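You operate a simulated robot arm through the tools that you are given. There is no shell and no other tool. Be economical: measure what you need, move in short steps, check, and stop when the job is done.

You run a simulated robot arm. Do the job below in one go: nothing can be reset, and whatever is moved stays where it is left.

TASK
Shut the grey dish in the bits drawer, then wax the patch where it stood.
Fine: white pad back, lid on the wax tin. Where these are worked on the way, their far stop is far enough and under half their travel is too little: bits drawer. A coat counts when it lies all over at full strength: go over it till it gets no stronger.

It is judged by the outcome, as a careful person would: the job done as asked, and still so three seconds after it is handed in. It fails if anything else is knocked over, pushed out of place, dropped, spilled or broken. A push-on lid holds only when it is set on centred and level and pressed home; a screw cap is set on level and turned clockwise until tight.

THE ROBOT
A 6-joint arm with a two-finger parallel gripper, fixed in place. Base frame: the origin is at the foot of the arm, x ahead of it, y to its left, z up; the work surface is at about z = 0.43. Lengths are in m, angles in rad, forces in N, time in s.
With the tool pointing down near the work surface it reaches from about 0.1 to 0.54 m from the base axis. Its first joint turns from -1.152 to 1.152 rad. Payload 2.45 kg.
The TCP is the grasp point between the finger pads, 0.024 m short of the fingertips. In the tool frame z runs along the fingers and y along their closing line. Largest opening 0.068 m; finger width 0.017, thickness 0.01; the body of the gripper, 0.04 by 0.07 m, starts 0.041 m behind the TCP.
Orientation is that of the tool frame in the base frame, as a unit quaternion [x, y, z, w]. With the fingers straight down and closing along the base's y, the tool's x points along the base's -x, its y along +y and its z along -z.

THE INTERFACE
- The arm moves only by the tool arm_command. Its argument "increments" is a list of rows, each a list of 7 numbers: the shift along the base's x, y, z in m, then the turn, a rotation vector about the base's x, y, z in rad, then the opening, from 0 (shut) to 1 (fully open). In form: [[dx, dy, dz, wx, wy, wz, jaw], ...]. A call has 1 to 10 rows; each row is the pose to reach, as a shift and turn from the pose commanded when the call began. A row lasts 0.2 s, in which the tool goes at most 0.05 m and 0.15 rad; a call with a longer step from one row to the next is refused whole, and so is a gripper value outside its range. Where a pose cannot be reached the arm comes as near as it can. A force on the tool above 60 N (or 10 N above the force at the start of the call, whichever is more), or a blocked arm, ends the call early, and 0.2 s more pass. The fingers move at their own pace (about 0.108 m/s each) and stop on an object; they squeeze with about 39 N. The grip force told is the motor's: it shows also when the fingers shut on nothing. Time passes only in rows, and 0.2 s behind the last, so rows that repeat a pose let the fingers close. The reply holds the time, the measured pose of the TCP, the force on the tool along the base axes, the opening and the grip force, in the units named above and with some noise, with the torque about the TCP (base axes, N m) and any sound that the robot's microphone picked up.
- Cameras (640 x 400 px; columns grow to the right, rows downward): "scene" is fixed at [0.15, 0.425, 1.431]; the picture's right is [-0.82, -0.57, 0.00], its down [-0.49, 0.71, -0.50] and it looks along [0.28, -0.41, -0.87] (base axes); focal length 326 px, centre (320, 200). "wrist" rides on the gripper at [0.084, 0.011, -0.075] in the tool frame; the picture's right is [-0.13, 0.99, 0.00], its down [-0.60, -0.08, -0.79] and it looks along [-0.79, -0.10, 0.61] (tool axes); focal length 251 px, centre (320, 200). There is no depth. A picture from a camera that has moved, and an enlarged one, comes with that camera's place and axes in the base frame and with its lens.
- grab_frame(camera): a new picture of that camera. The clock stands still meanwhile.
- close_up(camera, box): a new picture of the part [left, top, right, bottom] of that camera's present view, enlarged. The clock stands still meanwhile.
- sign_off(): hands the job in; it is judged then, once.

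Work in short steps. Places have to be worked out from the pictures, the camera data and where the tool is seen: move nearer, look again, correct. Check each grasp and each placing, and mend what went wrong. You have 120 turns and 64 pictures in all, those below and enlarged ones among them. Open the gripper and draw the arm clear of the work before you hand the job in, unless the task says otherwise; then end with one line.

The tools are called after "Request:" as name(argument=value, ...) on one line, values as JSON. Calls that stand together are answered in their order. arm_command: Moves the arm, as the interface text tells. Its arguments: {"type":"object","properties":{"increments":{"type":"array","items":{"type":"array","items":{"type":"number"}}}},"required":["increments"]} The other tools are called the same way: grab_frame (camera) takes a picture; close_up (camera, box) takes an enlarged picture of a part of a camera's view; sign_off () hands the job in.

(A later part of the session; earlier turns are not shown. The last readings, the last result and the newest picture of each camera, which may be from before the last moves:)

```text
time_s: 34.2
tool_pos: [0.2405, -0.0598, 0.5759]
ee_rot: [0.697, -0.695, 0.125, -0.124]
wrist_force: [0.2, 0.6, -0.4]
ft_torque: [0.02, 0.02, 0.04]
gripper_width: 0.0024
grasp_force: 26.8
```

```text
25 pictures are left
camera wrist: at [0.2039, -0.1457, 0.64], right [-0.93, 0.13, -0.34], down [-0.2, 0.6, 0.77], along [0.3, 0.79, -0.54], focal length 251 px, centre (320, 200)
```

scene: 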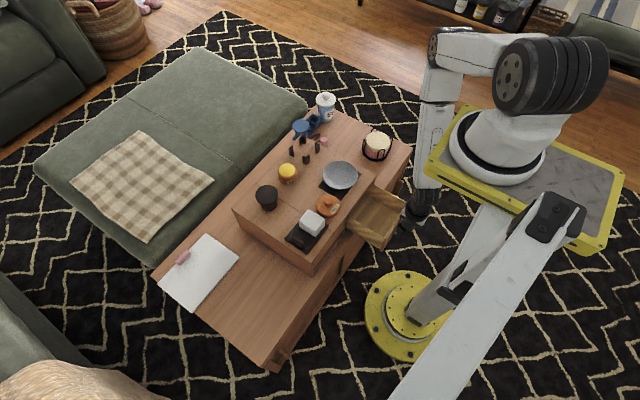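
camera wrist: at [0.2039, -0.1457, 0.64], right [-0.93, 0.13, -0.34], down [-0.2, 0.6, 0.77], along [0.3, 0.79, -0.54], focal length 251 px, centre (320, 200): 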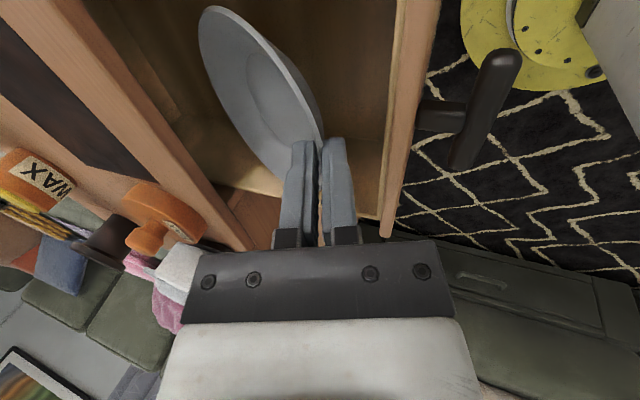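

It is inside the walls. Now I advance under the chest front while tilting back toward level and lowering.

Request:
arm_command(increments=[[0.01, 0, -0.01, 0, -0.07, 0, 0], [0.02, 0, -0.019, 0, -0.145, 0, 0], [0.03, 0, -0.028, 0, -0.22, 0, 0], [0.04, 0, -0.036, 0, -0.29, 0, 0], [0.05, 0, -0.043, 0, -0.36, 0, 0], [0.061, 0, -0.05, 0, -0.435, 0, 0]])

Request:
grab_frame(camera="wrist")

```text
time_s: 35.6
tool_pos: [0.2995, -0.0616, 0.5243]
ee_rot: [0.653, -0.652, 0.273, -0.271]
wrist_force: [-0.7, 0.0, -0.3]
ft_torque: [-0.04, 0.03, 0.01]
gripper_width: 0.0027
grasp_force: 26.3
```

```text
24 pictures are left
camera wrist: at [0.2394, -0.1474, 0.5674], right [-0.7, 0.13, -0.71], down [-0.51, 0.61, 0.61], along [0.5, 0.79, -0.36], focal length 251 px, centre (320, 200)
```

wrist: 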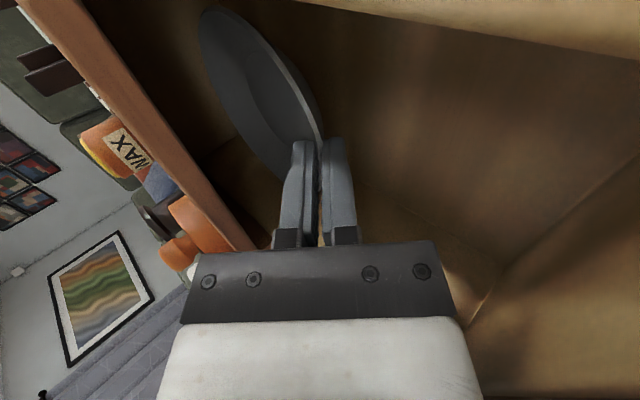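

Still no contact. I go a little further in and lower in small steps.

Request:
arm_command(increments=[[0.006, 0, -0.004, 0, 0, 0, 0], [0.012, 0, -0.008, 0, 0, 0, 0], [0.012, 0, -0.012, 0, 0, 0, 0], [0.012, 0, -0.015, 0, 0, 0, 0]])

```text
time_s: 36.6
tool_pos: [0.3129, -0.0619, 0.5108]
ee_rot: [0.654, -0.652, 0.273, -0.271]
wrist_force: [-0.4, -0.5, -0.7]
ft_torque: [-0.02, 0.04, 0.03]
gripper_width: 0.0023
grasp_force: 26.3
```

Request:
arm_command(increments=[[0.002, 0, -0.004, 0, 0, 0, 0], [0.004, 0, -0.008, 0, 0, 0, 0], [0.004, 0, -0.011, 0, 0, 0, 0], [0.004, 0, -0.014, 0, 0, 0, 0]])

Request:
grab_frame(camera="wrist")

```text
time_s: 37.5
tool_pos: [0.3223, -0.065, 0.4991]
ee_rot: [0.654, -0.649, 0.28, -0.271]
wrist_force: [0.1, -2.5, 12.7]
ft_torque: [-0.43, 1.07, -0.02]
gripper_width: 0.0023
grasp_force: 26.5
stopped in row 4: the force on the tool passed its limit at 69 N (the readings are from after the stop); the commanded pose is now the measured one
```

```text
23 pictures are left
camera wrist: at [0.2609, -0.15, 0.5428], right [-0.69, 0.12, -0.71], down [-0.52, 0.61, 0.6], along [0.51, 0.78, -0.36], focal length 251 px, centre (320, 200)
```

wrist: 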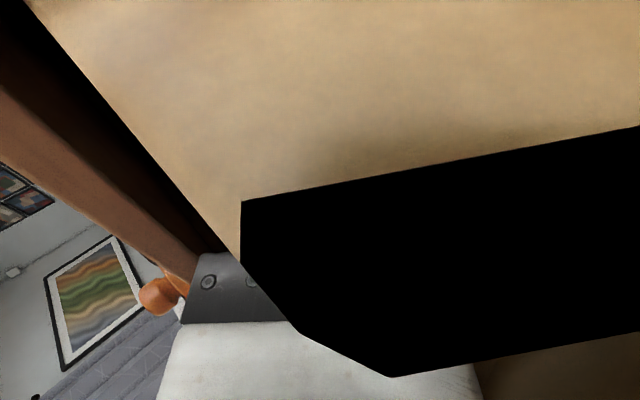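

The camera bracket/hand touched the drawer wall; the dish must be within ~1–2 cm of the floor. I raise 3 mm and ease the fingers open.

Request:
arm_command(increments=[[0, 0, 0.003, 0, 0, 0, 0], [0, 0, 0.003, 0, 0, 0, 0.04], [0, 0, 0.003, 0, 0, 0, 0.08], [0, 0, 0.003, 0, 0, 0, 0.14], [0, 0, 0.003, 0, 0, 0, 0.2], [0, 0, 0.003, 0, 0, 0, 0.2]])

```text
time_s: 38.9
tool_pos: [0.3226, -0.0656, 0.5017]
ee_rot: [0.654, -0.649, 0.279, -0.272]
wrist_force: [0.2, -0.4, -0.1]
ft_torque: [0.0, 0.02, -0.03]
gripper_width: 0.0136
grasp_force: 0.0
```

No load. I withdraw back along the tool axis, then up.

Request:
arm_command(increments=[[-0.008, 0, 0.009, 0, 0, 0, 0.2], [-0.018, 0, 0.02, 0, 0, 0, 0.2], [-0.03, 0, 0.034, 0, 0, 0, 0.2], [-0.03, 0, 0.06, 0, 0, 0, 0.2], [-0.03, 0, 0.1, 0, 0.1, 0, 0.2], [-0.03, 0, 0.14, 0, 0.25, 0, 0.2], [-0.03, 0, 0.18, 0, 0.4, 0, 0.2]])

Request:
grab_frame(camera="wrist")

Request:
close_up(camera="scene", box=[240, 130, 420, 260])

```text
time_s: 40.5
tool_pos: [0.2912, -0.0656, 0.6837]
ee_rot: [0.697, -0.69, 0.143, -0.137]
wrist_force: [0.3, 0.2, -0.1]
ft_torque: [0.04, -0.02, 0.07]
gripper_width: 0.0134
grasp_force: 0.0
```

```text
22 pictures are left
camera wrist: at [0.2524, -0.1507, 0.7486], right [-0.92, 0.12, -0.38], down [-0.24, 0.61, 0.76], along [0.32, 0.78, -0.53], focal length 251 px, centre (320, 200)
```

wrist: 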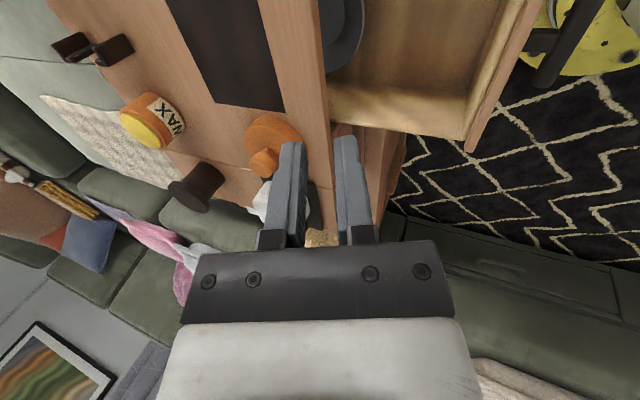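

```text
3.08 times, centred on (330, 195) of scene
camera zoom: at [0.15, 0.425, 1.431], right [-0.82, -0.57, 0.0], down [-0.49, 0.71, -0.5], along [0.28, -0.41, -0.87], focal length 1002 px, centre (289, 215)
```

zoom: 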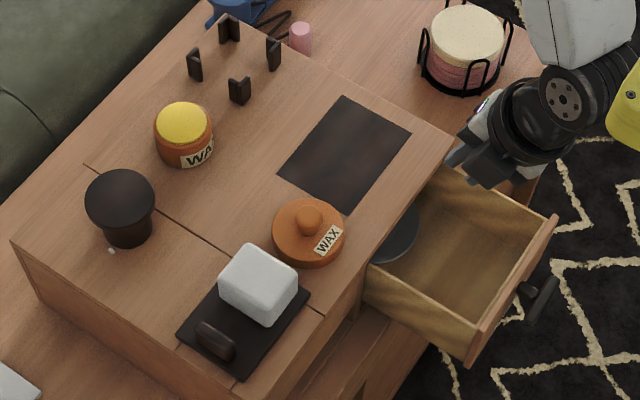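

The dish sits in the drawer clear of the rims; the whole patch is bare. I go to the front of the handle with shut fingers to push the drawer closed.

Request:
arm_command(increments=[[-0.03, 0, 0.02, 0, 0.13, 0, 0], [-0.06, 0, 0.02, 0, 0.26, 0, 0], [-0.1, 0.001, 0.02, 0, 0.39, 0, 0], [-0.145, 0.001, 0.01, 0, 0.39, 0, 0], [-0.151, 0.001, -0.03, 0, 0.39, 0, 0], [-0.151, 0.001, -0.07, 0, 0.39, 0, 0], [-0.151, 0.001, -0.11, 0, 0.39, 0, 0], [-0.151, 0.001, -0.15, 0, 0.39, 0, 0], [-0.151, 0.001, -0.16, 0, 0.39, 0, 0]])

```text
time_s: 42.5
tool_pos: [0.1419, -0.0631, 0.5219]
ee_rot: [0.71, -0.704, 0.005, 0.0]
wrist_force: [0.9, 0.2, 0.4]
ft_torque: [0.0, -0.01, 0.03]
gripper_width: 0.0
grasp_force: 23.8
out of reach, approached as far as the arm can: row 6, 7, 8, 9
```

In place in front of the bar. I push slowly in +x.

Request:
arm_command(increments=[[0.012, 0, 0, 0, 0, 0, 0], [0.025, 0, 0, 0, 0, 0, 0], [0.04, 0, 0, 0, 0, 0, 0], [0.055, 0, 0, 0, 0, 0, 0], [0.07, 0, 0, 0, 0, 0, 0], [0.085, 0, 0, 0, 0, 0, 0], [0.1, 0, 0, 0, 0, 0, 0], [0.115, 0, 0, 0, 0, 0, 0], [0.125, 0, 0, 0, 0, 0, 0], [0.132, 0, 0, 0, 0, 0, 0]])

```text
time_s: 44.7
tool_pos: [0.2766, -0.0624, 0.5218]
ee_rot: [0.71, -0.704, 0.005, 0.0]
wrist_force: [-1.0, 0.0, -1.2]
ft_torque: [0.02, 0.01, -0.01]
gripper_width: 0.0
grasp_force: 23.8
```

The drawer moves with almost no force. I continue in small steps to shut it, then to where the handle originally stood (tool x≈0.299).

Request:
arm_command(increments=[[0.004, 0, 0, 0, 0, 0, 0], [0.008, 0, 0, 0, 0, 0, 0], [0.012, 0, 0, 0, 0, 0, 0], [0.016, 0, 0, 0, 0, 0, 0], [0.02, 0, 0, 0, 0, 0, 0], [0.022, 0, 0, 0, 0, 0, 0]])

Request:
grab_frame(camera="scene")

```text
time_s: 46.1
tool_pos: [0.2994, -0.0626, 0.5216]
ee_rot: [0.711, -0.703, 0.006, -0.001]
wrist_force: [-8.8, -2.0, -3.6]
ft_torque: [-0.02, 0.06, -0.03]
gripper_width: 0.0001
grasp_force: 23.1
```

```text
20 pictures are left
```

scene: 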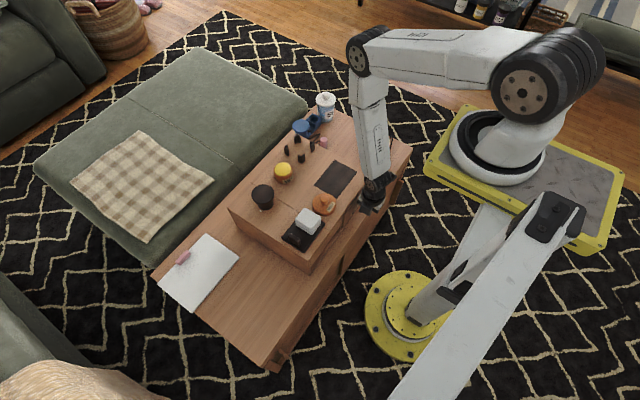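

Chest and everything on it are back at the starting pixels, drawer shut. Next I back off, rise, turn the fingers to close along y, and test reach toward the wax jar (≈(0.58,0.01)).

Request:
arm_command(increments=[[-0.02, 0, 0, 0, 0, 0, 0], [-0.03, 0, 0.04, 0, 0, 0, 0.5], [-0.03, 0, 0.09, 0, 0, -0.1, 1], [-0.02, 0, 0.14, 0, 0, -0.25, 1], [0.0, 0.01, 0.18, 0, 0, -0.4, 1], [0.02, 0.02, 0.21, 0, 0, -0.55, 1], [0.04, 0.03, 0.22, 0, 0, -0.7, 1], [0.06, 0.04, 0.22, 0, 0, -0.85, 1], [0.08, 0.05, 0.22, 0, 0, -1.0, 1], [0.1, 0.06, 0.22, 0, 0, -1.15, 1]])

Request:
arm_command(increments=[[0.03, 0, 0, 0, 0, -0.14, 1], [0.06, 0, 0, 0, 0, -0.28, 1], [0.09, 0.0, 0, 0, 0, -0.42, 1], [0.12, 0.01, -0.01, 0, 0, -0.42, 1], [0.15, 0.01, -0.03, 0, 0, -0.42, 1], [0.175, 0.01, -0.05, 0, 0, -0.42, 1]])

Request:
grab_frame(camera="wrist")

```text
refused: row 4 steps farther than a row can; nothing moved
```

```text
time_s: 47.2
tool_pos: [0.3914, -0.0476, 0.5071]
ee_rot: [-0.546, 0.838, 0.018, -0.021]
wrist_force: [-22.7, 3.6, -7.0]
ft_torque: [-0.04, -0.31, -0.01]
gripper_width: 0.0504
grasp_force: 0.1
stopped in row 5: the force on the tool passed its limit at 73 N (the readings are from after the stop); the commanded pose is now the measured one
```

```text
19 pictures are left
camera wrist: at [0.351, -0.1223, 0.5826], right [-0.85, 0.52, 0.05], down [0.36, 0.52, 0.78], along [0.38, 0.68, -0.63], focal length 251 px, centre (320, 200)
```

wrist: 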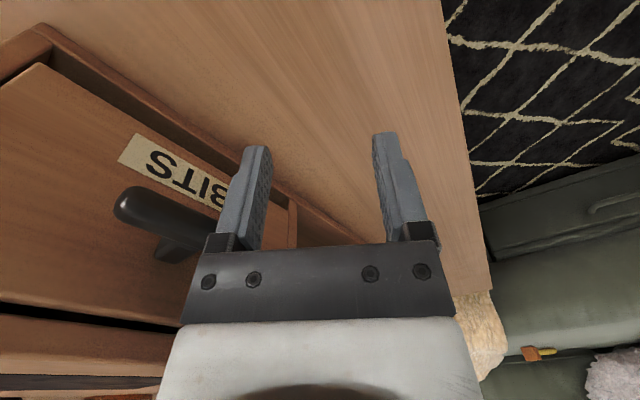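

That was my error: the first call was refused and the second ran from the handle, so it pushed the chest. I check the damage in the scene.

Request:
grab_frame(camera="scene")

```text
18 pictures are left
```

scene: 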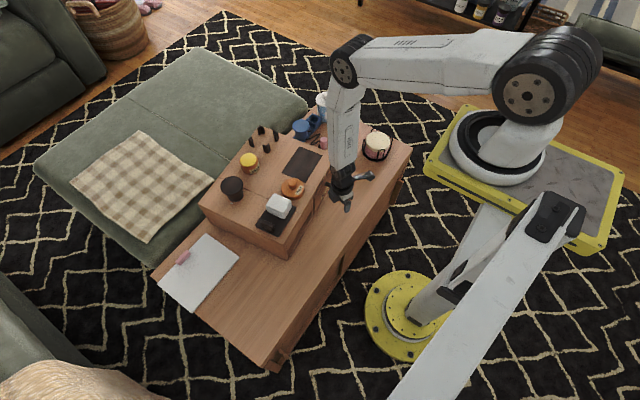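

The chest slid forward ~0.09 m, with everything still standing. I can drag it back by the drawer's stop, as happened before. I lift clear first and enlarge to measure shift and rotation.

Request:
arm_command(increments=[[-0.02, 0, 0.0, 0, 0, 0, 1], [-0.035, 0, 0.03, 0, 0, 0.14, 1], [-0.035, 0, 0.07, 0, 0, 0.28, 1], [-0.035, 0, 0.11, 0, 0, 0.41, 1]])

Request:
close_up(camera="scene", box=[190, 110, 390, 265])

Request:
grab_frame(camera="wrist")

```text
time_s: 48.2
tool_pos: [0.3678, -0.0482, 0.6199]
ee_rot: [-0.706, 0.708, 0.007, -0.015]
wrist_force: [-0.1, -0.4, -0.6]
ft_torque: [0.01, -0.01, 0.01]
gripper_width: 0.068
grasp_force: 0.1
```

```text
2.58 times, centred on (290, 188) of scene
camera zoom: at [0.15, 0.425, 1.431], right [-0.82, -0.57, 0.0], down [-0.49, 0.71, -0.5], along [0.28, -0.41, -0.87], focal length 841 px, centre (397, 232)
```

zoom: 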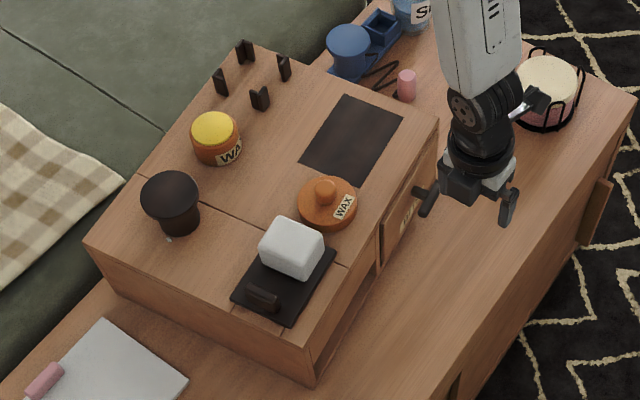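

```text
16 pictures are left
camera wrist: at [0.3591, -0.1327, 0.6941], right [-0.99, 0.13, 0.03], down [0.1, 0.61, 0.78], along [0.09, 0.78, -0.62], focal length 251 px, centre (320, 200)
```

wrist: 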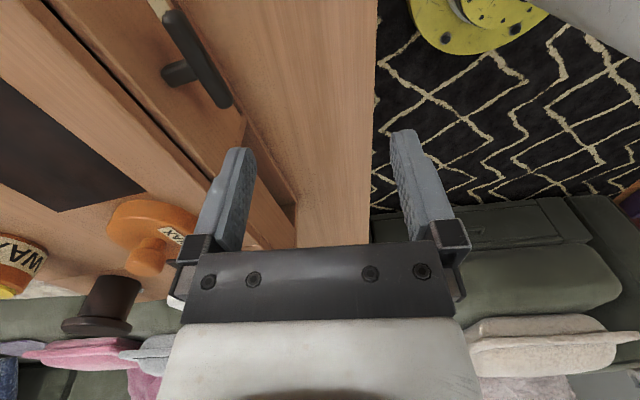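

The chest is shifted ~0.085–0.13 m and turned ~0.15 rad. With the drawer out, the handle is a good lever to tow and steer it back. I move above the bar (centre ≈(0.443,-0.068), turned ~0.16 rad) and check alignment.

Request:
arm_command(increments=[[0.03, -0.015, 0.005, 0.005, -0.015, 0.08, 0.41], [0.06, -0.03, 0.005, 0.011, -0.031, 0.16, 0.41], [0.078, -0.039, 0.0, 0.011, -0.031, 0.16, 0.41], [0.078, -0.039, -0.005, 0.011, -0.031, 0.16, 0.41]])

Request:
close_up(camera="wrist", box=[180, 0, 420, 240])

```text
time_s: 49.2
tool_pos: [0.4446, -0.0901, 0.6144]
ee_rot: [0.759, -0.651, 0.0, 0.0]
wrist_force: [-0.2, 0.5, 0.5]
ft_torque: [-0.01, 0.0, 0.0]
gripper_width: 0.0279
grasp_force: 0.0
```

```text
1.67 times, centred on (300, 120) of wrist
camera zoom: at [0.4478, -0.1753, 0.6877], right [-1.0, -0.03, 0.0], down [-0.02, 0.61, 0.79], along [-0.02, 0.79, -0.61], focal length 419 px, centre (353, 333)
```

zoom: 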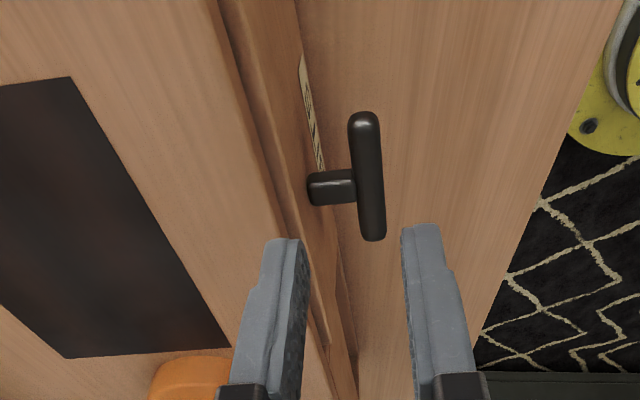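

Nearly the same view as before the first grasp; I correct by 8 mm in -x and 5 mm in +y, descend to z≈0.531 and grip.

Request:
arm_command(increments=[[-0.008, 0.005, -0.01, 0, 0, 0, 0.41], [-0.008, 0.005, -0.03, 0, 0, 0, 0.41], [-0.008, 0.005, -0.05, 0, 0, 0, 0.41], [-0.008, 0.005, -0.07, 0, 0, 0, 0.41], [-0.008, 0.005, -0.083, 0, 0, 0, 0.41]])

```text
time_s: 50.4
tool_pos: [0.4362, -0.0849, 0.5304]
ee_rot: [0.759, -0.651, 0.001, 0.001]
wrist_force: [1.0, -1.9, 1.0]
ft_torque: [0.01, 0.01, -0.07]
gripper_width: 0.0279
grasp_force: 0.1
```

Request:
arm_command(increments=[[0, 0, 0, 0, 0, 0, 0.2], [0, 0, 0, 0, 0, 0, 0], [0, 0, 0, 0, 0, 0, 0]])

```text
time_s: 51.2
tool_pos: [0.4373, -0.085, 0.5311]
ee_rot: [0.759, -0.651, 0.002, 0.002]
wrist_force: [1.6, -10.2, -0.2]
ft_torque: [-0.07, -0.02, -0.57]
gripper_width: 0.0128
grasp_force: 32.9
```

The bar is gripped, aligned at 0.153 rad. I first pull the drawer out along its own axis.

Request:
arm_command(increments=[[-0.012, -0.0018, 0, 0, 0, 0, 0], [-0.03, -0.0046, 0, 0, 0, 0, 0], [-0.045, -0.0069, 0, 0, 0, 0, 0], [-0.06, -0.0092, 0, 0, 0, 0, 0], [-0.075, -0.0115, 0, 0, 0, 0, 0], [-0.09, -0.0138, 0, 0, 0, 0, 0], [-0.105, -0.0161, 0, 0, 0, 0, 0], [-0.118, -0.0181, 0, 0, 0, 0, 0]])

```text
time_s: 53.0
tool_pos: [0.3162, -0.1026, 0.5312]
ee_rot: [0.759, -0.651, 0.003, 0.001]
wrist_force: [0.5, -2.9, 0.7]
ft_torque: [-0.64, -0.02, -0.54]
gripper_width: 0.0125
grasp_force: 33.1
```

Free sliding so far. Now I tow beyond the stop, turning the tool back gradually, and check halfway.

Request:
arm_command(increments=[[-0.012, 0.001, 0, 0, 0, 0, 0], [-0.022, 0.002, 0, 0, 0, -0.013, 0], [-0.032, 0.0035, 0, 0, 0, -0.028, 0], [-0.042, 0.005, 0, 0, 0, -0.042, 0], [-0.052, 0.0065, 0, 0, 0, -0.056, 0], [-0.062, 0.008, 0, 0, 0, -0.07, 0], [-0.07, 0.009, 0, 0, 0, -0.08, 0]])

Request:
close_up(camera="scene", box=[190, 110, 390, 265])

```text
time_s: 54.6
tool_pos: [0.2481, -0.0924, 0.5318]
ee_rot: [0.733, -0.68, 0.001, 0.001]
wrist_force: [9.4, 5.5, 0.0]
ft_torque: [0.29, 0.06, 0.0]
gripper_width: 0.0125
grasp_force: 33.1
```

```text
2.58 times, centred on (290, 188) of scene
camera zoom: at [0.1503, 0.425, 1.431], right [-0.82, -0.57, 0.0], down [-0.49, 0.71, -0.5], along [0.28, -0.41, -0.87], focal length 841 px, centre (397, 232)
```

zoom: 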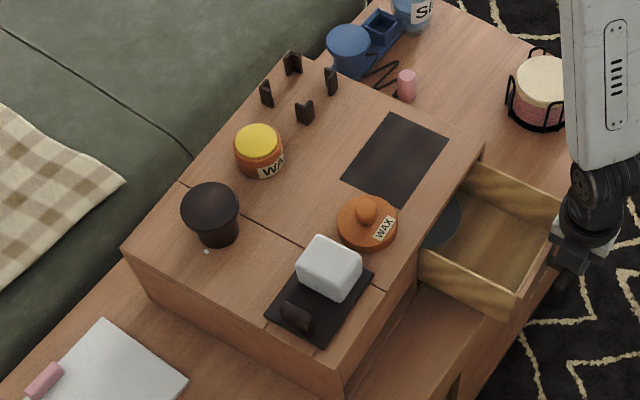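

The chest follows and straightens as planned (~0.08 rad left). I continue to the original position.

Request:
arm_command(increments=[[-0.01, 0.0015, 0, 0, 0, -0.013, 0], [-0.02, 0.003, 0, 0, 0, -0.026, 0], [-0.03, 0.0045, 0, 0, 0, -0.04, 0], [-0.04, 0.006, 0, 0, 0, -0.053, 0], [-0.05, 0.0075, 0, 0, 0, -0.066, 0], [-0.058, 0.0085, 0, 0, 0, -0.075, 0], [-0.0605, 0.0085, 0, 0, 0, -0.075, 0]])

Request:
grab_frame(camera="scene")

```text
time_s: 56.2
tool_pos: [0.1864, -0.0844, 0.5317]
ee_rot: [0.708, -0.706, 0.001, 0.001]
wrist_force: [9.9, 4.7, -0.3]
ft_torque: [0.17, -0.03, 0.39]
gripper_width: 0.0128
grasp_force: 33.3
```

```text
13 pictures are left
```

scene: 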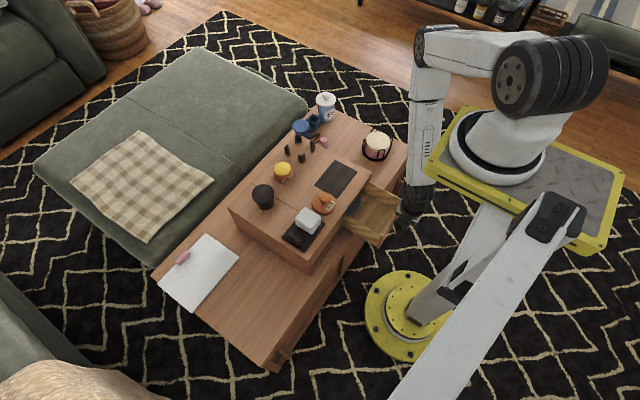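

Everything is back on its original pixels. I now slide the drawer shut with the grip still on the bar, by 0.129 m.

Request:
arm_command(increments=[[0.012, 0, 0, 0, 0, 0, 0], [0.03, 0, 0, 0, 0, 0, 0], [0.045, 0, 0, 0, 0, 0, 0], [0.06, 0, 0, 0, 0, 0, 0], [0.075, 0, 0, 0, 0, 0, 0], [0.09, 0, 0, 0, 0, 0, 0], [0.105, 0, 0, 0, 0, 0, 0], [0.116, 0, 0, 0, 0, 0, 0], [0.124, 0, 0, 0, 0, 0, 0], [0.128, 0, 0, 0, 0, 0, 0]])

```text
time_s: 58.4
tool_pos: [0.315, -0.0829, 0.5322]
ee_rot: [0.707, -0.707, 0.001, 0.002]
wrist_force: [-0.9, 1.6, 0.0]
ft_torque: [0.18, 0.05, 0.46]
gripper_width: 0.013
grasp_force: 33.1
```

No resistance yet. I push 3 mm more to feel the stop.

Request:
arm_command(increments=[[0.001, 0, 0, 0, 0, 0, 0], [0.002, 0, 0, 0, 0, 0, 0], [0.003, 0, 0, 0, 0, 0, 0]])

```text
time_s: 59.2
tool_pos: [0.3184, -0.0834, 0.5315]
ee_rot: [-0.707, 0.707, 0.0, -0.002]
wrist_force: [-8.3, -1.0, 0.2]
ft_torque: [-0.31, 0.07, 0.61]
gripper_width: 0.0129
grasp_force: 32.4
```

The stop is felt, so the drawer is shut. I relax, release and lift straight up.

Request:
arm_command(increments=[[-0.001, 0, 0, 0, 0, 0, 0.2], [-0.002, 0, 0, 0, 0, 0, 0.4], [-0.002, 0, 0, 0, 0, 0, 0.4], [-0.002, 0, 0.03, 0, 0, 0, 0.4], [-0.002, 0, 0.07, 0, 0, 0, 0.4], [-0.002, 0, 0.11, 0, 0, 0, 0.4], [-0.002, 0, 0.15, 0, 0, 0, 0.6], [-0.002, 0, 0.18, 0, 0, 0, 1]])

```text
time_s: 61.0
tool_pos: [0.3157, -0.0832, 0.7133]
ee_rot: [0.707, -0.707, 0.002, 0.001]
wrist_force: [-0.6, -0.6, 0.2]
ft_torque: [-0.02, 0.02, 0.03]
gripper_width: 0.068
grasp_force: 0.1
```

Clear. Now I turn the tool so the fingers close along y, moving toward the middle at safe height.

Request:
arm_command(increments=[[0.01, 0.01, 0.01, 0, 0, -0.15, 1], [0.02, 0.02, 0.01, 0, 0, -0.3, 1], [0.03, 0.03, 0.01, 0, 0, -0.45, 1], [0.04, 0.04, 0.01, 0, 0, -0.6, 1], [0.05, 0.05, 0.01, 0, 0, -0.75, 1], [0.06, 0.06, 0.01, 0, 0, -0.9, 1], [0.07, 0.07, 0.01, 0, 0, -1.05, 1], [0.08, 0.08, 0.01, 0, 0, -1.2, 1], [0.09, 0.09, 0.01, 0, 0, -1.35, 1], [0.1, 0.095, 0.01, 0, 0, -1.5, 1]])

```text
time_s: 63.2
tool_pos: [0.4159, 0.0099, 0.7213]
ee_rot: [-0.034, 0.999, 0.0, -0.002]
wrist_force: [-1.1, -0.7, -0.3]
ft_torque: [-0.01, -0.01, 0.0]
gripper_width: 0.068
grasp_force: 0.1
```

I test reach toward the jar with the tool vertical at z≈0.70, well above everything.

Request:
arm_command(increments=[[0.03, 0, 0, 0, 0, -0.07, 1], [0.06, 0, 0, 0, 0, -0.07, 1], [0.09, 0, -0.01, 0, 0, -0.07, 1], [0.12, 0, -0.02, 0, 0, -0.07, 1], [0.145, 0, -0.03, 0, 0, -0.07, 1], [0.165, 0, -0.04, 0, 0, -0.07, 1]])

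```text
time_s: 64.6
tool_pos: [0.5825, 0.0116, 0.682]
ee_rot: [0.0, 1.0, 0.0, -0.002]
wrist_force: [0.1, -0.1, -0.2]
ft_torque: [0.02, 0.0, 0.0]
gripper_width: 0.0681
grasp_force: 0.0
```

Reach is fine even vertical. I look with the wrist camera to fix the jar's position.

Request:
grab_frame(camera="wrist")

```text
12 pictures are left
camera wrist: at [0.4983, 0.0218, 0.7557], right [0.13, 0.99, 0.0], down [0.61, -0.08, 0.79], along [0.78, -0.1, -0.61], focal length 251 px, centre (320, 200)
```

wrist: 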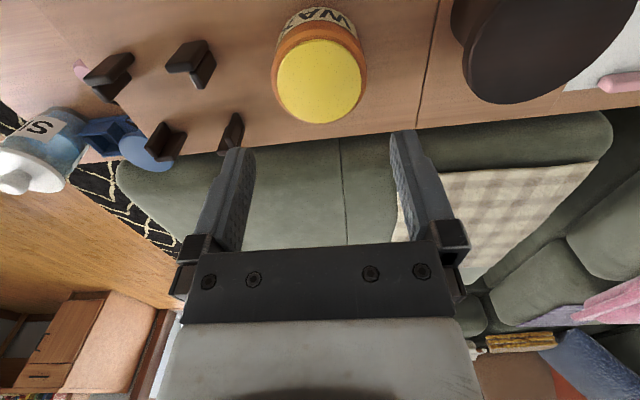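

Jar centre ≈(0.570,0.013), wax top z≈0.617. Now I go over to look at the pad.

Request:
arm_command(increments=[[-0.03, 0, 0.02, 0, 0, 0, 1], [-0.07, 0.015, 0.02, 0, 0, 0, 1], [-0.11, 0.035, 0.02, 0, 0, 0, 1], [-0.15, 0.055, 0.02, 0, 0, 0, 1], [-0.19, 0.075, 0.02, 0, 0, 0, 1], [-0.212, 0.09, 0.02, 0, 0, 0, 1]])

Request:
grab_frame(camera="wrist")

```text
time_s: 66.0
tool_pos: [0.3682, 0.1032, 0.7017]
ee_rot: [0.0, 1.0, 0.0, -0.001]
wrist_force: [0.7, 0.7, -0.5]
ft_torque: [-0.02, -0.05, -0.01]
gripper_width: 0.0677
grasp_force: 0.0
```

```text
11 pictures are left
camera wrist: at [0.2854, 0.1129, 0.7754], right [0.13, 0.99, 0.0], down [0.61, -0.08, 0.79], along [0.78, -0.1, -0.61], focal length 251 px, centre (320, 200)
```

wrist: 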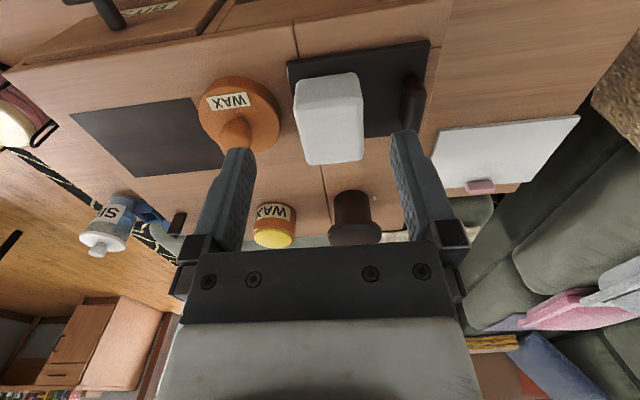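

Pad: about 0.066×0.050 m, centre ≈(0.414,0.107), top z≈0.605; the lid edge is 1.8 cm beside it. I descend with the fingers opened to 0.058 around its y-faces.

Request:
arm_command(increments=[[0.02, 0.002, -0.01, 0, 0, 0, 0.86], [0.046, 0.004, -0.03, 0, 0, 0, 0.86], [0.046, 0.004, -0.06, 0, 0, 0, 0.86], [0.046, 0.004, -0.075, 0, 0, 0, 0.86]])

Request:
grab_frame(camera="wrist")

```text
time_s: 67.0
tool_pos: [0.4157, 0.1042, 0.6263]
ee_rot: [-0.001, 1.0, 0.0, -0.002]
wrist_force: [0.2, 0.4, 0.5]
ft_torque: [0.0, -0.03, -0.01]
gripper_width: 0.0585
grasp_force: 0.1
```

```text
10 pictures are left
camera wrist: at [0.3313, 0.1147, 0.7003], right [0.13, 0.99, 0.0], down [0.61, -0.08, 0.79], along [0.78, -0.1, -0.61], focal length 251 px, centre (320, 200)
```

wrist: 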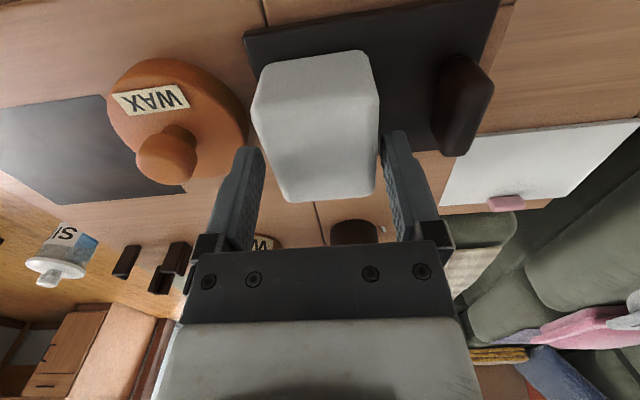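

The pad is centred between the fingers. I go down 2 cm and grip it.

Request:
arm_command(increments=[[0, 0, -0.01, 0, 0, 0, 0.86], [0, 0, -0.02, 0, 0, 0, 0.86], [0, 0, -0.02, 0, 0, 0, 0.6], [0, 0, -0.02, 0, 0, 0, 0.5], [0, 0, -0.02, 0, 0, 0, 0.5]])

```text
time_s: 68.2
tool_pos: [0.4151, 0.1048, 0.6052]
ee_rot: [0.0, 1.0, 0.0, -0.002]
wrist_force: [-1.7, 0.1, 11.4]
ft_torque: [-0.04, 0.1, 0.01]
gripper_width: 0.0491
grasp_force: 39.2
```

The pad is gripped (width 0.049). I lift it and carry it above the wax jar.

Request:
arm_command(increments=[[0, 0, 0.02, 0, 0, 0, 0.5], [0, 0, 0.05, 0, 0, 0, 0.5], [0, 0, 0.09, 0, 0, 0, 0.5], [0.03, -0.02, 0.11, 0, 0, 0, 0.5], [0.065, -0.045, 0.11, 0, 0, 0, 0.5], [0.1, -0.065, 0.11, 0, 0, 0, 0.5], [0.13, -0.08, 0.1, 0, 0, 0, 0.5], [0.155, -0.092, 0.08, 0, 0, 0, 0.5], [0.155, -0.092, 0.06, 0, 0, 0, 0.5]])

Request:
close_up(camera="scene", box=[240, 120, 400, 240])

```text
time_s: 70.2
tool_pos: [0.5706, 0.0097, 0.6671]
ee_rot: [-0.001, 1.0, 0.0, -0.002]
wrist_force: [-0.1, 0.6, 0.2]
ft_torque: [0.0, -0.02, 0.01]
gripper_width: 0.0493
grasp_force: 38.6
```

```text
3.33 times, centred on (320, 180) of scene
camera zoom: at [0.15, 0.425, 1.431], right [-0.82, -0.57, 0.0], down [-0.49, 0.71, -0.5], along [0.28, -0.41, -0.87], focal length 1086 px, centre (320, 267)
```

zoom: 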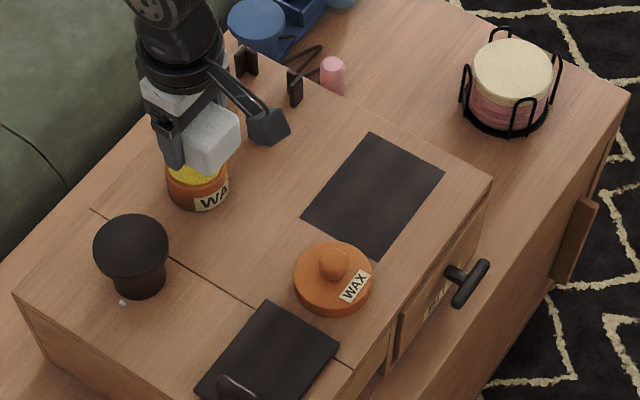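

The pad is over the jar. I lower it slowly until it touches the wax.

Request:
arm_command(increments=[[0, 0, -0.006, 0, 0, 0, 0.5], [0, 0, -0.012, 0, 0, 0, 0.5], [0, 0, -0.016, 0, 0, 0, 0.5]])

```text
time_s: 71.0
tool_pos: [0.5701, 0.0122, 0.6513]
ee_rot: [0.001, 1.0, 0.0, -0.001]
wrist_force: [0.0, 0.0, -0.5]
ft_torque: [0.0, 0.0, -0.01]
gripper_width: 0.0492
grasp_force: 39.3
```

Request:
arm_command(increments=[[0, 0, -0.003, 0, 0, 0, 0.5], [0, 0, -0.006, 0, 0, 0, 0.5]])

```text
time_s: 71.6
tool_pos: [0.5707, 0.0116, 0.6448]
ee_rot: [0.0, 1.0, 0.0, -0.002]
wrist_force: [0.4, -0.4, 0.7]
ft_torque: [0.01, 0.03, 0.02]
gripper_width: 0.049
grasp_force: 39.4
```

Request:
arm_command(increments=[[0, 0, -0.002, 0, 0, 0, 0.5], [0, 0, -0.004, 0, 0, 0, 0.5], [0, 0, -0.006, 0, 0, 0, 0.5]])

```text
time_s: 72.4
tool_pos: [0.5712, 0.0139, 0.64]
ee_rot: [-0.001, 1.0, -0.001, -0.001]
wrist_force: [-7.4, 1.1, 24.3]
ft_torque: [0.05, 0.15, 0.0]
gripper_width: 0.049
grasp_force: 39.2
```

Firm contact with the wax (24 N). I hold a moment and lift off.

Request:
arm_command(increments=[[0, 0, 0, 0, 0, 0, 0.5], [0, 0, 0, 0, 0, 0, 0.5], [0, 0, 0.01, 0, 0, 0, 0.5], [0, 0, 0.04, 0, 0, 0, 0.5], [-0.03, -0.025, 0.06, 0, 0, 0, 0.5], [-0.07, -0.05, 0.06, 0, 0, 0, 0.5], [-0.11, -0.075, 0.04, 0, 0, 0, 0.5], [-0.134, -0.09, 0.0, 0, 0, 0, 0.5], [-0.134, -0.09, -0.025, 0, 0, 0, 0.5]])

Request:
close_up(camera="scene", box=[240, 120, 400, 240])

```text
refused: row 7 steps farther than a row can; nothing moved
```

```text
3.33 times, centred on (320, 180) of scene
camera zoom: at [0.1494, 0.425, 1.4311], right [-0.82, -0.57, 0.0], down [-0.49, 0.71, -0.5], along [0.29, -0.41, -0.87], focal length 1086 px, centre (320, 267)
```

zoom: 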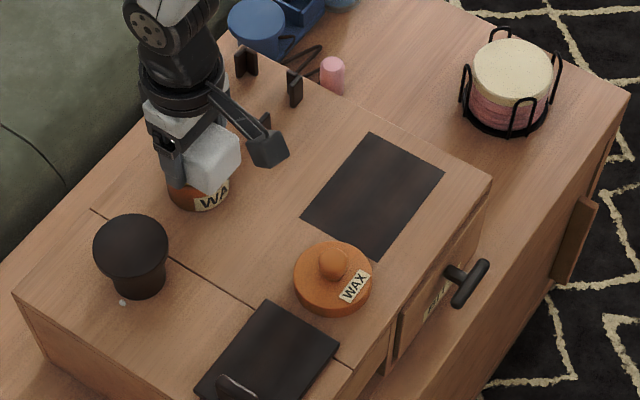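

The call was refused (step too long). I resend with shorter steps: lift and carry to above the patch.

Request:
arm_command(increments=[[0, 0, 0.003, 0, 0, 0, 0.5], [0, 0, 0.02, 0, 0, 0, 0.5], [0, 0, 0.05, 0, 0, 0, 0.5], [-0.03, -0.022, 0.06, 0, 0, 0, 0.5], [-0.06, -0.042, 0.06, 0, 0, 0, 0.5], [-0.09, -0.062, 0.05, 0, 0, 0, 0.5], [-0.12, -0.08, 0.03, 0, 0, 0, 0.5], [-0.134, -0.09, 0.0, 0, 0, 0, 0.5], [-0.134, -0.09, -0.025, 0, 0, 0, 0.5]])

```text
time_s: 74.4
tool_pos: [0.4382, -0.0773, 0.6125]
ee_rot: [-0.001, 1.0, 0.0, -0.001]
wrist_force: [-0.4, 0.9, 0.4]
ft_torque: [0.0, -0.01, 0.03]
gripper_width: 0.0493
grasp_force: 38.9
```

The pad hangs just above the patch centre. I lower in 2 mm steps to find contact.

Request:
arm_command(increments=[[0, 0, -0.003, 0, 0, 0, 0.5], [0, 0, -0.006, 0, 0, 0, 0.5], [0, 0, -0.008, 0, 0, 0, 0.5], [0, 0, -0.01, 0, 0, 0, 0.5]])

```text
time_s: 75.4
tool_pos: [0.4375, -0.0771, 0.6037]
ee_rot: [0.0, 1.0, 0.0, -0.002]
wrist_force: [0.2, -0.7, -1.3]
ft_torque: [-0.01, -0.03, 0.0]
gripper_width: 0.0494
grasp_force: 38.9
```

Request:
arm_command(increments=[[0, 0, -0.002, 0, 0, 0, 0.5], [0, 0, -0.004, 0, 0, 0, 0.5]])

```text
time_s: 76.0
tool_pos: [0.435, -0.0768, 0.5997]
ee_rot: [0.0, 1.0, 0.001, -0.001]
wrist_force: [0.5, 0.0, -0.9]
ft_torque: [-0.01, 0.0, 0.02]
gripper_width: 0.0493
grasp_force: 39.3
```

Request:
arm_command(increments=[[0, 0, -0.002, 0, 0, 0, 0.5], [0, 0, -0.004, 0, 0, 0, 0.5]])

```text
time_s: 76.6
tool_pos: [0.4368, -0.077, 0.5966]
ee_rot: [0.0, 1.0, 0.0, -0.002]
wrist_force: [-4.0, 0.1, 22.2]
ft_torque: [-0.05, 0.17, 0.0]
gripper_width: 0.0492
grasp_force: 38.5
```

Contact at z≈0.597 (22 N). I ease 1 mm to keep the load light so the chest does not slide, and make the first strokes along x.

Request:
arm_command(increments=[[0, 0, 0.001, 0, 0, 0, 0.5], [0.012, 0, 0.001, 0, 0, 0, 0.5], [0.025, 0, 0.001, 0, 0, 0, 0.5], [0.01, 0, 0.001, 0, 0, 0, 0.5], [-0.01, 0, 0.001, 0, 0, 0, 0.5], [-0.024, 0, 0.001, 0, 0, 0, 0.5]])

```text
time_s: 78.0
tool_pos: [0.4133, -0.0781, 0.5968]
ee_rot: [0.0, 1.0, -0.001, -0.001]
wrist_force: [0.7, -0.1, 3.8]
ft_torque: [0.03, -0.03, -0.03]
gripper_width: 0.0493
grasp_force: 38.4
```

Load is light (4 N), friction is small. I press 0.5 mm more and stroke the -y strip, then the middle.

Request:
arm_command(increments=[[0, -0.018, -0.0006, 0, 0, 0, 0.5], [0, -0.036, -0.0006, 0, 0, 0, 0.5], [0.016, -0.036, -0.0006, 0, 0, 0, 0.5], [0.032, -0.036, -0.0006, 0, 0, 0, 0.5], [0.048, -0.036, -0.0006, 0, 0, 0, 0.5], [0.048, -0.018, -0.0006, 0, 0, 0, 0.5], [0.032, -0.018, -0.0006, 0, 0, 0, 0.5], [0.016, -0.018, -0.0006, 0, 0, 0, 0.5], [0.0, -0.018, -0.0006, 0, 0, 0, 0.5], [0, 0, -0.0006, 0, 0, 0, 0.5]])

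```text
time_s: 80.2
tool_pos: [0.4123, -0.0769, 0.5963]
ee_rot: [0.0, 1.0, -0.001, -0.002]
wrist_force: [0.5, -0.3, -0.7]
ft_torque: [0.01, -0.04, -0.03]
gripper_width: 0.049
grasp_force: 38.9
```

Load has vanished at this end. I lower 1.5 mm and stroke the middle and +y strip, keeping x≥0.425 near the lid.

Request:
arm_command(increments=[[0, 0, -0.0015, 0, 0, 0, 0.5], [0.016, 0, -0.0015, 0, 0, 0, 0.5], [0.032, 0, -0.0015, 0, 0, 0, 0.5], [0.048, 0, -0.0015, 0, 0, 0, 0.5], [0.048, 0.018, -0.0015, 0, 0, 0, 0.5], [0.048, 0.0325, -0.0015, 0, 0, 0, 0.5], [0.03, 0.0325, -0.0015, 0, 0, 0, 0.5], [0.013, 0.0325, -0.0015, 0, 0, 0, 0.5], [0.013, 0.018, -0.0015, 0, 0, 0, 0.5], [0.0, 0.018, -0.0015, 0, 0, 0, 0.5]])

Request:
close_up(camera="scene", box=[270, 130, 400, 230])

```text
time_s: 82.4
tool_pos: [0.4178, -0.0599, 0.5946]
ee_rot: [-0.001, 1.0, -0.001, 0.003]
wrist_force: [13.0, 1.1, 29.6]
ft_torque: [0.15, 0.69, -0.05]
gripper_width: 0.0494
grasp_force: 38.8
```

```text
4.00 times, centred on (335, 180) of scene
camera zoom: at [0.1499, 0.425, 1.431], right [-0.82, -0.57, 0.0], down [-0.49, 0.71, -0.5], along [0.29, -0.41, -0.87], focal length 1303 px, centre (260, 280)
```

zoom: 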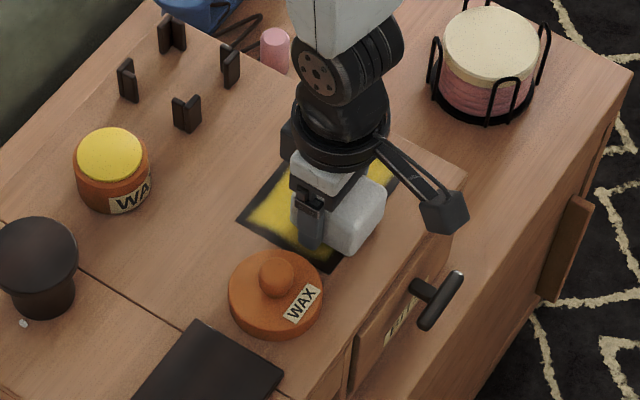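

Yellow wax is going on; a border is still bare, mainly on the +x and +y edges. The chest has not moved. I stroke round the borders, wider out.

Request:
arm_command(increments=[[0.02, 0.008, 0.0006, 0, 0, 0, 0.5], [0.04, 0.02, 0.0006, 0, 0, 0, 0.5], [0.065, 0.026, 0.0006, 0, 0, 0, 0.5], [0.065, 0.0, 0.0006, 0, 0, 0, 0.5], [0.065, -0.03, 0.0006, 0, 0, 0, 0.5], [0.065, -0.06, 0.0006, 0, 0, 0, 0.5], [0.04, -0.06, 0.0006, 0, 0, 0, 0.5], [0.015, -0.06, 0.0006, 0, 0, 0, 0.5], [-0.005, -0.06, 0.0006, 0, 0, 0, 0.5], [-0.005, -0.03, 0.0006, 0, 0, 0, 0.5]])

```text
time_s: 84.6
tool_pos: [0.4064, -0.0898, 0.5968]
ee_rot: [0.001, 1.0, 0.0, -0.002]
wrist_force: [-0.1, 0.5, -0.3]
ft_torque: [-0.02, -0.06, -0.02]
gripper_width: 0.0488
grasp_force: 39.0
```

Load gone again here; I press 1.2 mm lower and do another full set of passes, front edge first.

Request:
arm_command(increments=[[0, 0, -0.0012, 0, 0, 0, 0.5], [0, 0.025, -0.0012, 0, 0, 0, 0.5], [0.02, 0.03, -0.0012, 0, 0, 0, 0.5], [0.02, 0.045, -0.0012, 0, 0, 0, 0.5], [0.045, 0.048, -0.0012, 0, 0, 0, 0.5], [0.07, 0.054, -0.0012, 0, 0, 0, 0.5], [0.072, 0.02, -0.0012, 0, 0, 0, 0.5], [0.072, -0.015, -0.0012, 0, 0, 0, 0.5], [0.05, -0.032, -0.0012, 0, 0, 0, 0.5], [0.02, -0.032, -0.0012, 0, 0, 0, 0.5]])

```text
time_s: 85.4
tool_pos: [0.4154, -0.0601, 0.5934]
ee_rot: [0.009, 1.0, 0.003, -0.014]
wrist_force: [-7.6, -2.6, 24.2]
ft_torque: [-0.34, -0.32, -0.11]
gripper_width: 0.0491
grasp_force: 38.6
stopped in row 4: the force on the tool passed its limit at 131 N (the readings are from after the stop); the commanded pose is now the measured one
```

A sharp force spike, perhaps a finger met the lid. I lift away from it and look.

Request:
arm_command(increments=[[0, -0.003, 0.005, 0, 0, 0, 0.5], [0.0, -0.01, 0.03, 0, 0, 0, 0.5], [-0.0, -0.01, 0.07, 0, 0, 0, 0.5], [-0.03, -0.01, 0.11, 0, 0, 0, 0.5], [-0.07, -0.01, 0.12, 0, 0, 0, 0.5], [-0.115, -0.01, 0.12, 0, 0, 0, 0.5]])

Request:
close_up(camera="scene", box=[250, 130, 380, 250])

```text
time_s: 86.8
tool_pos: [0.3024, -0.0737, 0.7126]
ee_rot: [0.008, 1.0, 0.002, -0.013]
wrist_force: [0.2, -0.1, -0.3]
ft_torque: [0.04, 0.01, 0.01]
gripper_width: 0.0493
grasp_force: 39.2
```

```text
3.33 times, centred on (315, 190) of scene
camera zoom: at [0.15, 0.425, 1.431], right [-0.82, -0.57, 0.0], down [-0.49, 0.71, -0.5], along [0.29, -0.41, -0.87], focal length 1086 px, centre (337, 233)
```

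zoom: 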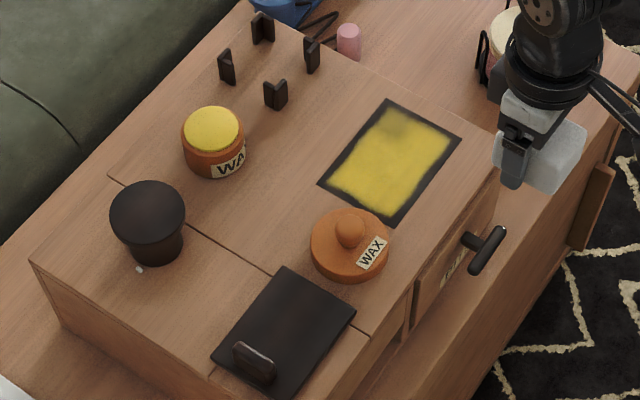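

The coat is bright over nearly all of it (a thin uniform border remains dark on every side, even where the pad overlapped, so likely the patch's frame), but it is weaker near the +x/-y corner. Lid, chest and jar have not moved. I correct the small tool tilt and come back to the centre.

Request:
arm_command(increments=[[0.04, 0, 0, -0.002, -0.012, 0.008, 0.5], [0.085, -0.005, 0, -0.004, -0.024, 0.016, 0.5], [0.125, -0.012, -0.03, -0.004, -0.024, 0.016, 0.5], [0.145, -0.015, -0.07, -0.004, -0.024, 0.016, 0.5], [0.148, -0.015, -0.1, -0.004, -0.024, 0.016, 0.5], [0.148, -0.015, -0.112, -0.004, -0.024, 0.016, 0.5]])

```text
refused: row 3 steps farther than a row can; nothing moved
```

Request:
arm_command(increments=[[0.04, 0, 0, -0.002, -0.012, 0.008, 0.5], [0.08, -0.005, 0, -0.004, -0.024, 0.016, 0.5], [0.115, -0.01, -0.02, -0.004, -0.024, 0.016, 0.5], [0.14, -0.015, -0.05, -0.004, -0.024, 0.016, 0.5], [0.148, -0.015, -0.085, -0.004, -0.024, 0.016, 0.5], [0.148, -0.015, -0.108, -0.004, -0.024, 0.016, 0.5], [0.148, -0.015, -0.113, -0.004, -0.024, 0.016, 0.5]])

```text
time_s: 88.4
tool_pos: [0.4471, -0.0853, 0.6011]
ee_rot: [0.0, 1.0, 0.0, -0.002]
wrist_force: [-0.8, 0.6, -0.6]
ft_torque: [-0.01, 0.0, -0.05]
gripper_width: 0.0495
grasp_force: 39.4
```

Request:
arm_command(increments=[[0.002, 0, -0.002, 0, 0, 0, 0.5], [0.004, 0, -0.0035, 0, 0, 0, 0.5], [0.006, 0, -0.0045, 0, 0, 0, 0.5]])

```text
time_s: 89.2
tool_pos: [0.4547, -0.0855, 0.5954]
ee_rot: [0.0, 1.0, 0.0, -0.001]
wrist_force: [0.3, 0.2, -0.4]
ft_torque: [0.0, -0.03, 0.01]
gripper_width: 0.0496
grasp_force: 38.9
```

Request:
arm_command(increments=[[0.002, 0, -0.001, 0, 0, 0, 0.5], [0.004, 0, -0.002, 0, 0, 0, 0.5]])

```text
time_s: 89.8
tool_pos: [0.4569, -0.0848, 0.5932]
ee_rot: [0.001, 1.0, 0.001, -0.003]
wrist_force: [-13.9, -6.2, 35.1]
ft_torque: [-0.23, 0.93, 0.05]
gripper_width: 0.0492
grasp_force: 39.5
```

Good contact (35 N). I ease 0.6 mm and sweep the far (+x) and -y area thoroughly.

Request:
arm_command(increments=[[0.014, 0, 0.0006, 0, 0, 0, 0.5], [0.014, -0.016, 0.0006, 0, 0, 0, 0.5], [0.014, -0.033, 0.0006, 0, 0, 0, 0.5], [0, -0.033, 0.0006, 0, 0, 0, 0.5], [-0.016, -0.033, 0.0006, 0, 0, 0, 0.5], [0.0, -0.025, 0.0006, 0, 0, 0, 0.5], [0.016, -0.02, 0.0006, 0, 0, 0, 0.5], [0.018, 0, 0.0006, 0, 0, 0, 0.5], [0.018, 0.02, 0.0006, 0, 0, 0, 0.5], [0.018, 0.038, 0.0006, 0, 0, 0, 0.5]])

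```text
time_s: 90.1
tool_pos: [0.4586, -0.0848, 0.5946]
ee_rot: [0.004, 1.0, 0.003, -0.01]
wrist_force: [-6.9, -0.6, 20.3]
ft_torque: [-0.22, -0.32, -0.01]
gripper_width: 0.0491
grasp_force: 38.9
stopped in row 1: the force on the tool passed its limit at 75 N (the readings are from after the stop); the commanded pose is now the measured one
```

The contact height has crept down to where the fingertips (z≈0.570) touch the top: the pad has been pushed up in the grip. I regrip right here: level the tool, release the pad on the patch, rise 9 mm and grip again.

Request:
arm_command(increments=[[0, 0, 0.002, -0.006, -0.018, 0.008, 0.5], [0, 0, 0.002, -0.006, -0.018, 0.008, 0.5], [0, 0, 0.002, -0.006, -0.018, 0.008, 0.8], [0, 0, 0.002, -0.006, -0.018, 0.008, 0.88], [0, 0, 0.006, -0.006, -0.018, 0.008, 0.88], [0, 0, 0.011, -0.006, -0.018, 0.008, 0.88], [0, 0, 0.011, -0.006, -0.018, 0.008, 0.6], [0, 0, 0.011, -0.006, -0.018, 0.008, 0.5], [0, 0, 0.011, -0.006, -0.018, 0.008, 0.5]])

```text
time_s: 92.1
tool_pos: [0.4578, -0.0842, 0.6038]
ee_rot: [-0.001, 1.0, -0.001, -0.001]
wrist_force: [-0.5, 0.5, -0.1]
ft_torque: [-0.03, -0.03, 0.0]
gripper_width: 0.049
grasp_force: 38.5
```

Regripped. I press lightly and read.

Request:
arm_command(increments=[[0, 0, -0.001, 0, 0, 0, 0.5], [0.004, 0, -0.002, 0, 0, 0, 0.5]])

```text
time_s: 92.7
tool_pos: [0.4588, -0.0858, 0.6035]
ee_rot: [0.001, 1.0, 0.0, -0.006]
wrist_force: [-21.1, 2.1, 49.7]
ft_torque: [-0.01, 0.21, -0.01]
gripper_width: 0.049
grasp_force: 39.1
```

Contact is stiff (50 N at 2 mm). I ease 1.5 mm to ~12 N and sweep the far and -y area.

Request:
arm_command(increments=[[0, 0, 0.0015, 0, 0, 0, 0.5], [0.012, 0, 0.0015, 0, 0, 0, 0.5], [0.012, -0.016, 0.0015, 0, 0, 0, 0.5], [0.012, -0.033, 0.0015, 0, 0, 0, 0.5], [-0.004, -0.033, 0.0015, 0, 0, 0, 0.5], [-0.02, -0.033, 0.0015, 0, 0, 0, 0.5], [-0.004, -0.025, 0.0015, 0, 0, 0, 0.5], [0.012, -0.018, 0.0015, 0, 0, 0, 0.5], [0.014, 0, 0.0015, 0, 0, 0, 0.5], [0.014, 0.02, 0.0015, 0, 0, 0, 0.5]])

```text
time_s: 94.9
tool_pos: [0.4762, -0.065, 0.6046]
ee_rot: [0.0, 1.0, -0.001, -0.001]
wrist_force: [-0.5, -0.3, -0.1]
ft_torque: [0.0, -0.04, -0.01]
gripper_width: 0.0491
grasp_force: 39.1
```

Load faded. I press 1 mm further and sweep again over the whole area.

Request:
arm_command(increments=[[0, 0, -0.001, 0, 0, 0, 0.5], [0, 0.018, -0.001, 0, 0, 0, 0.5], [-0.016, 0.018, -0.001, 0, 0, 0, 0.5]])

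```text
time_s: 95.7
tool_pos: [0.4643, -0.0476, 0.6039]
ee_rot: [0.001, 1.0, -0.001, 0.001]
wrist_force: [5.9, 2.3, 12.9]
ft_torque: [0.13, 0.26, -0.08]
gripper_width: 0.0491
grasp_force: 38.8
```

13 N of load with steady friction: good. I sweep the rest at this height.

Request:
arm_command(increments=[[-0.015, 0, 0, 0, 0, 0, 0.5], [-0.032, 0, 0, 0, 0, 0, 0.5], [-0.032, -0.015, 0, 0, 0, 0, 0.5], [-0.05, -0.018, 0, 0, 0, 0, 0.5], [-0.05, -0.034, 0, 0, 0, 0, 0.5], [-0.05, -0.052, 0, 0, 0, 0, 0.5], [-0.05, -0.07, 0, 0, 0, 0, 0.5], [-0.03, -0.07, 0, 0, 0, 0, 0.5], [-0.01, -0.07, 0, 0, 0, 0, 0.5], [0.012, -0.07, 0, 0, 0, 0, 0.5]])

```text
time_s: 97.9
tool_pos: [0.4738, -0.1178, 0.6028]
ee_rot: [0.0, 1.0, -0.001, 0.0]
wrist_force: [-1.7, -0.7, 5.8]
ft_torque: [-0.01, 0.33, 0.08]
gripper_width: 0.0489
grasp_force: 39.0
```

Still 6 N here at the weak corner. I press 0.4 mm more and cover this corner and the interior in close rows.

Request:
arm_command(increments=[[-0.015, 0, -0.0004, 0, 0, 0, 0.5], [-0.03, 0, -0.0004, 0, 0, 0, 0.5], [-0.015, 0.012, -0.0004, 0, 0, 0, 0.5], [0.004, 0.014, -0.0004, 0, 0, 0, 0.5], [0.004, 0.03, -0.0004, 0, 0, 0, 0.5], [-0.02, 0.03, -0.0004, 0, 0, 0, 0.5], [-0.045, 0.03, -0.0004, 0, 0, 0, 0.5], [-0.045, 0.048, -0.0004, 0, 0, 0, 0.5], [-0.02, 0.05, -0.0004, 0, 0, 0, 0.5], [0.004, 0.05, -0.0004, 0, 0, 0, 0.5]])

```text
time_s: 100.1
tool_pos: [0.4762, -0.064, 0.6013]
ee_rot: [0.001, 1.0, 0.0, 0.001]
wrist_force: [1.1, 0.6, 0.9]
ft_torque: [0.03, 0.01, -0.04]
gripper_width: 0.0488
grasp_force: 38.6
```

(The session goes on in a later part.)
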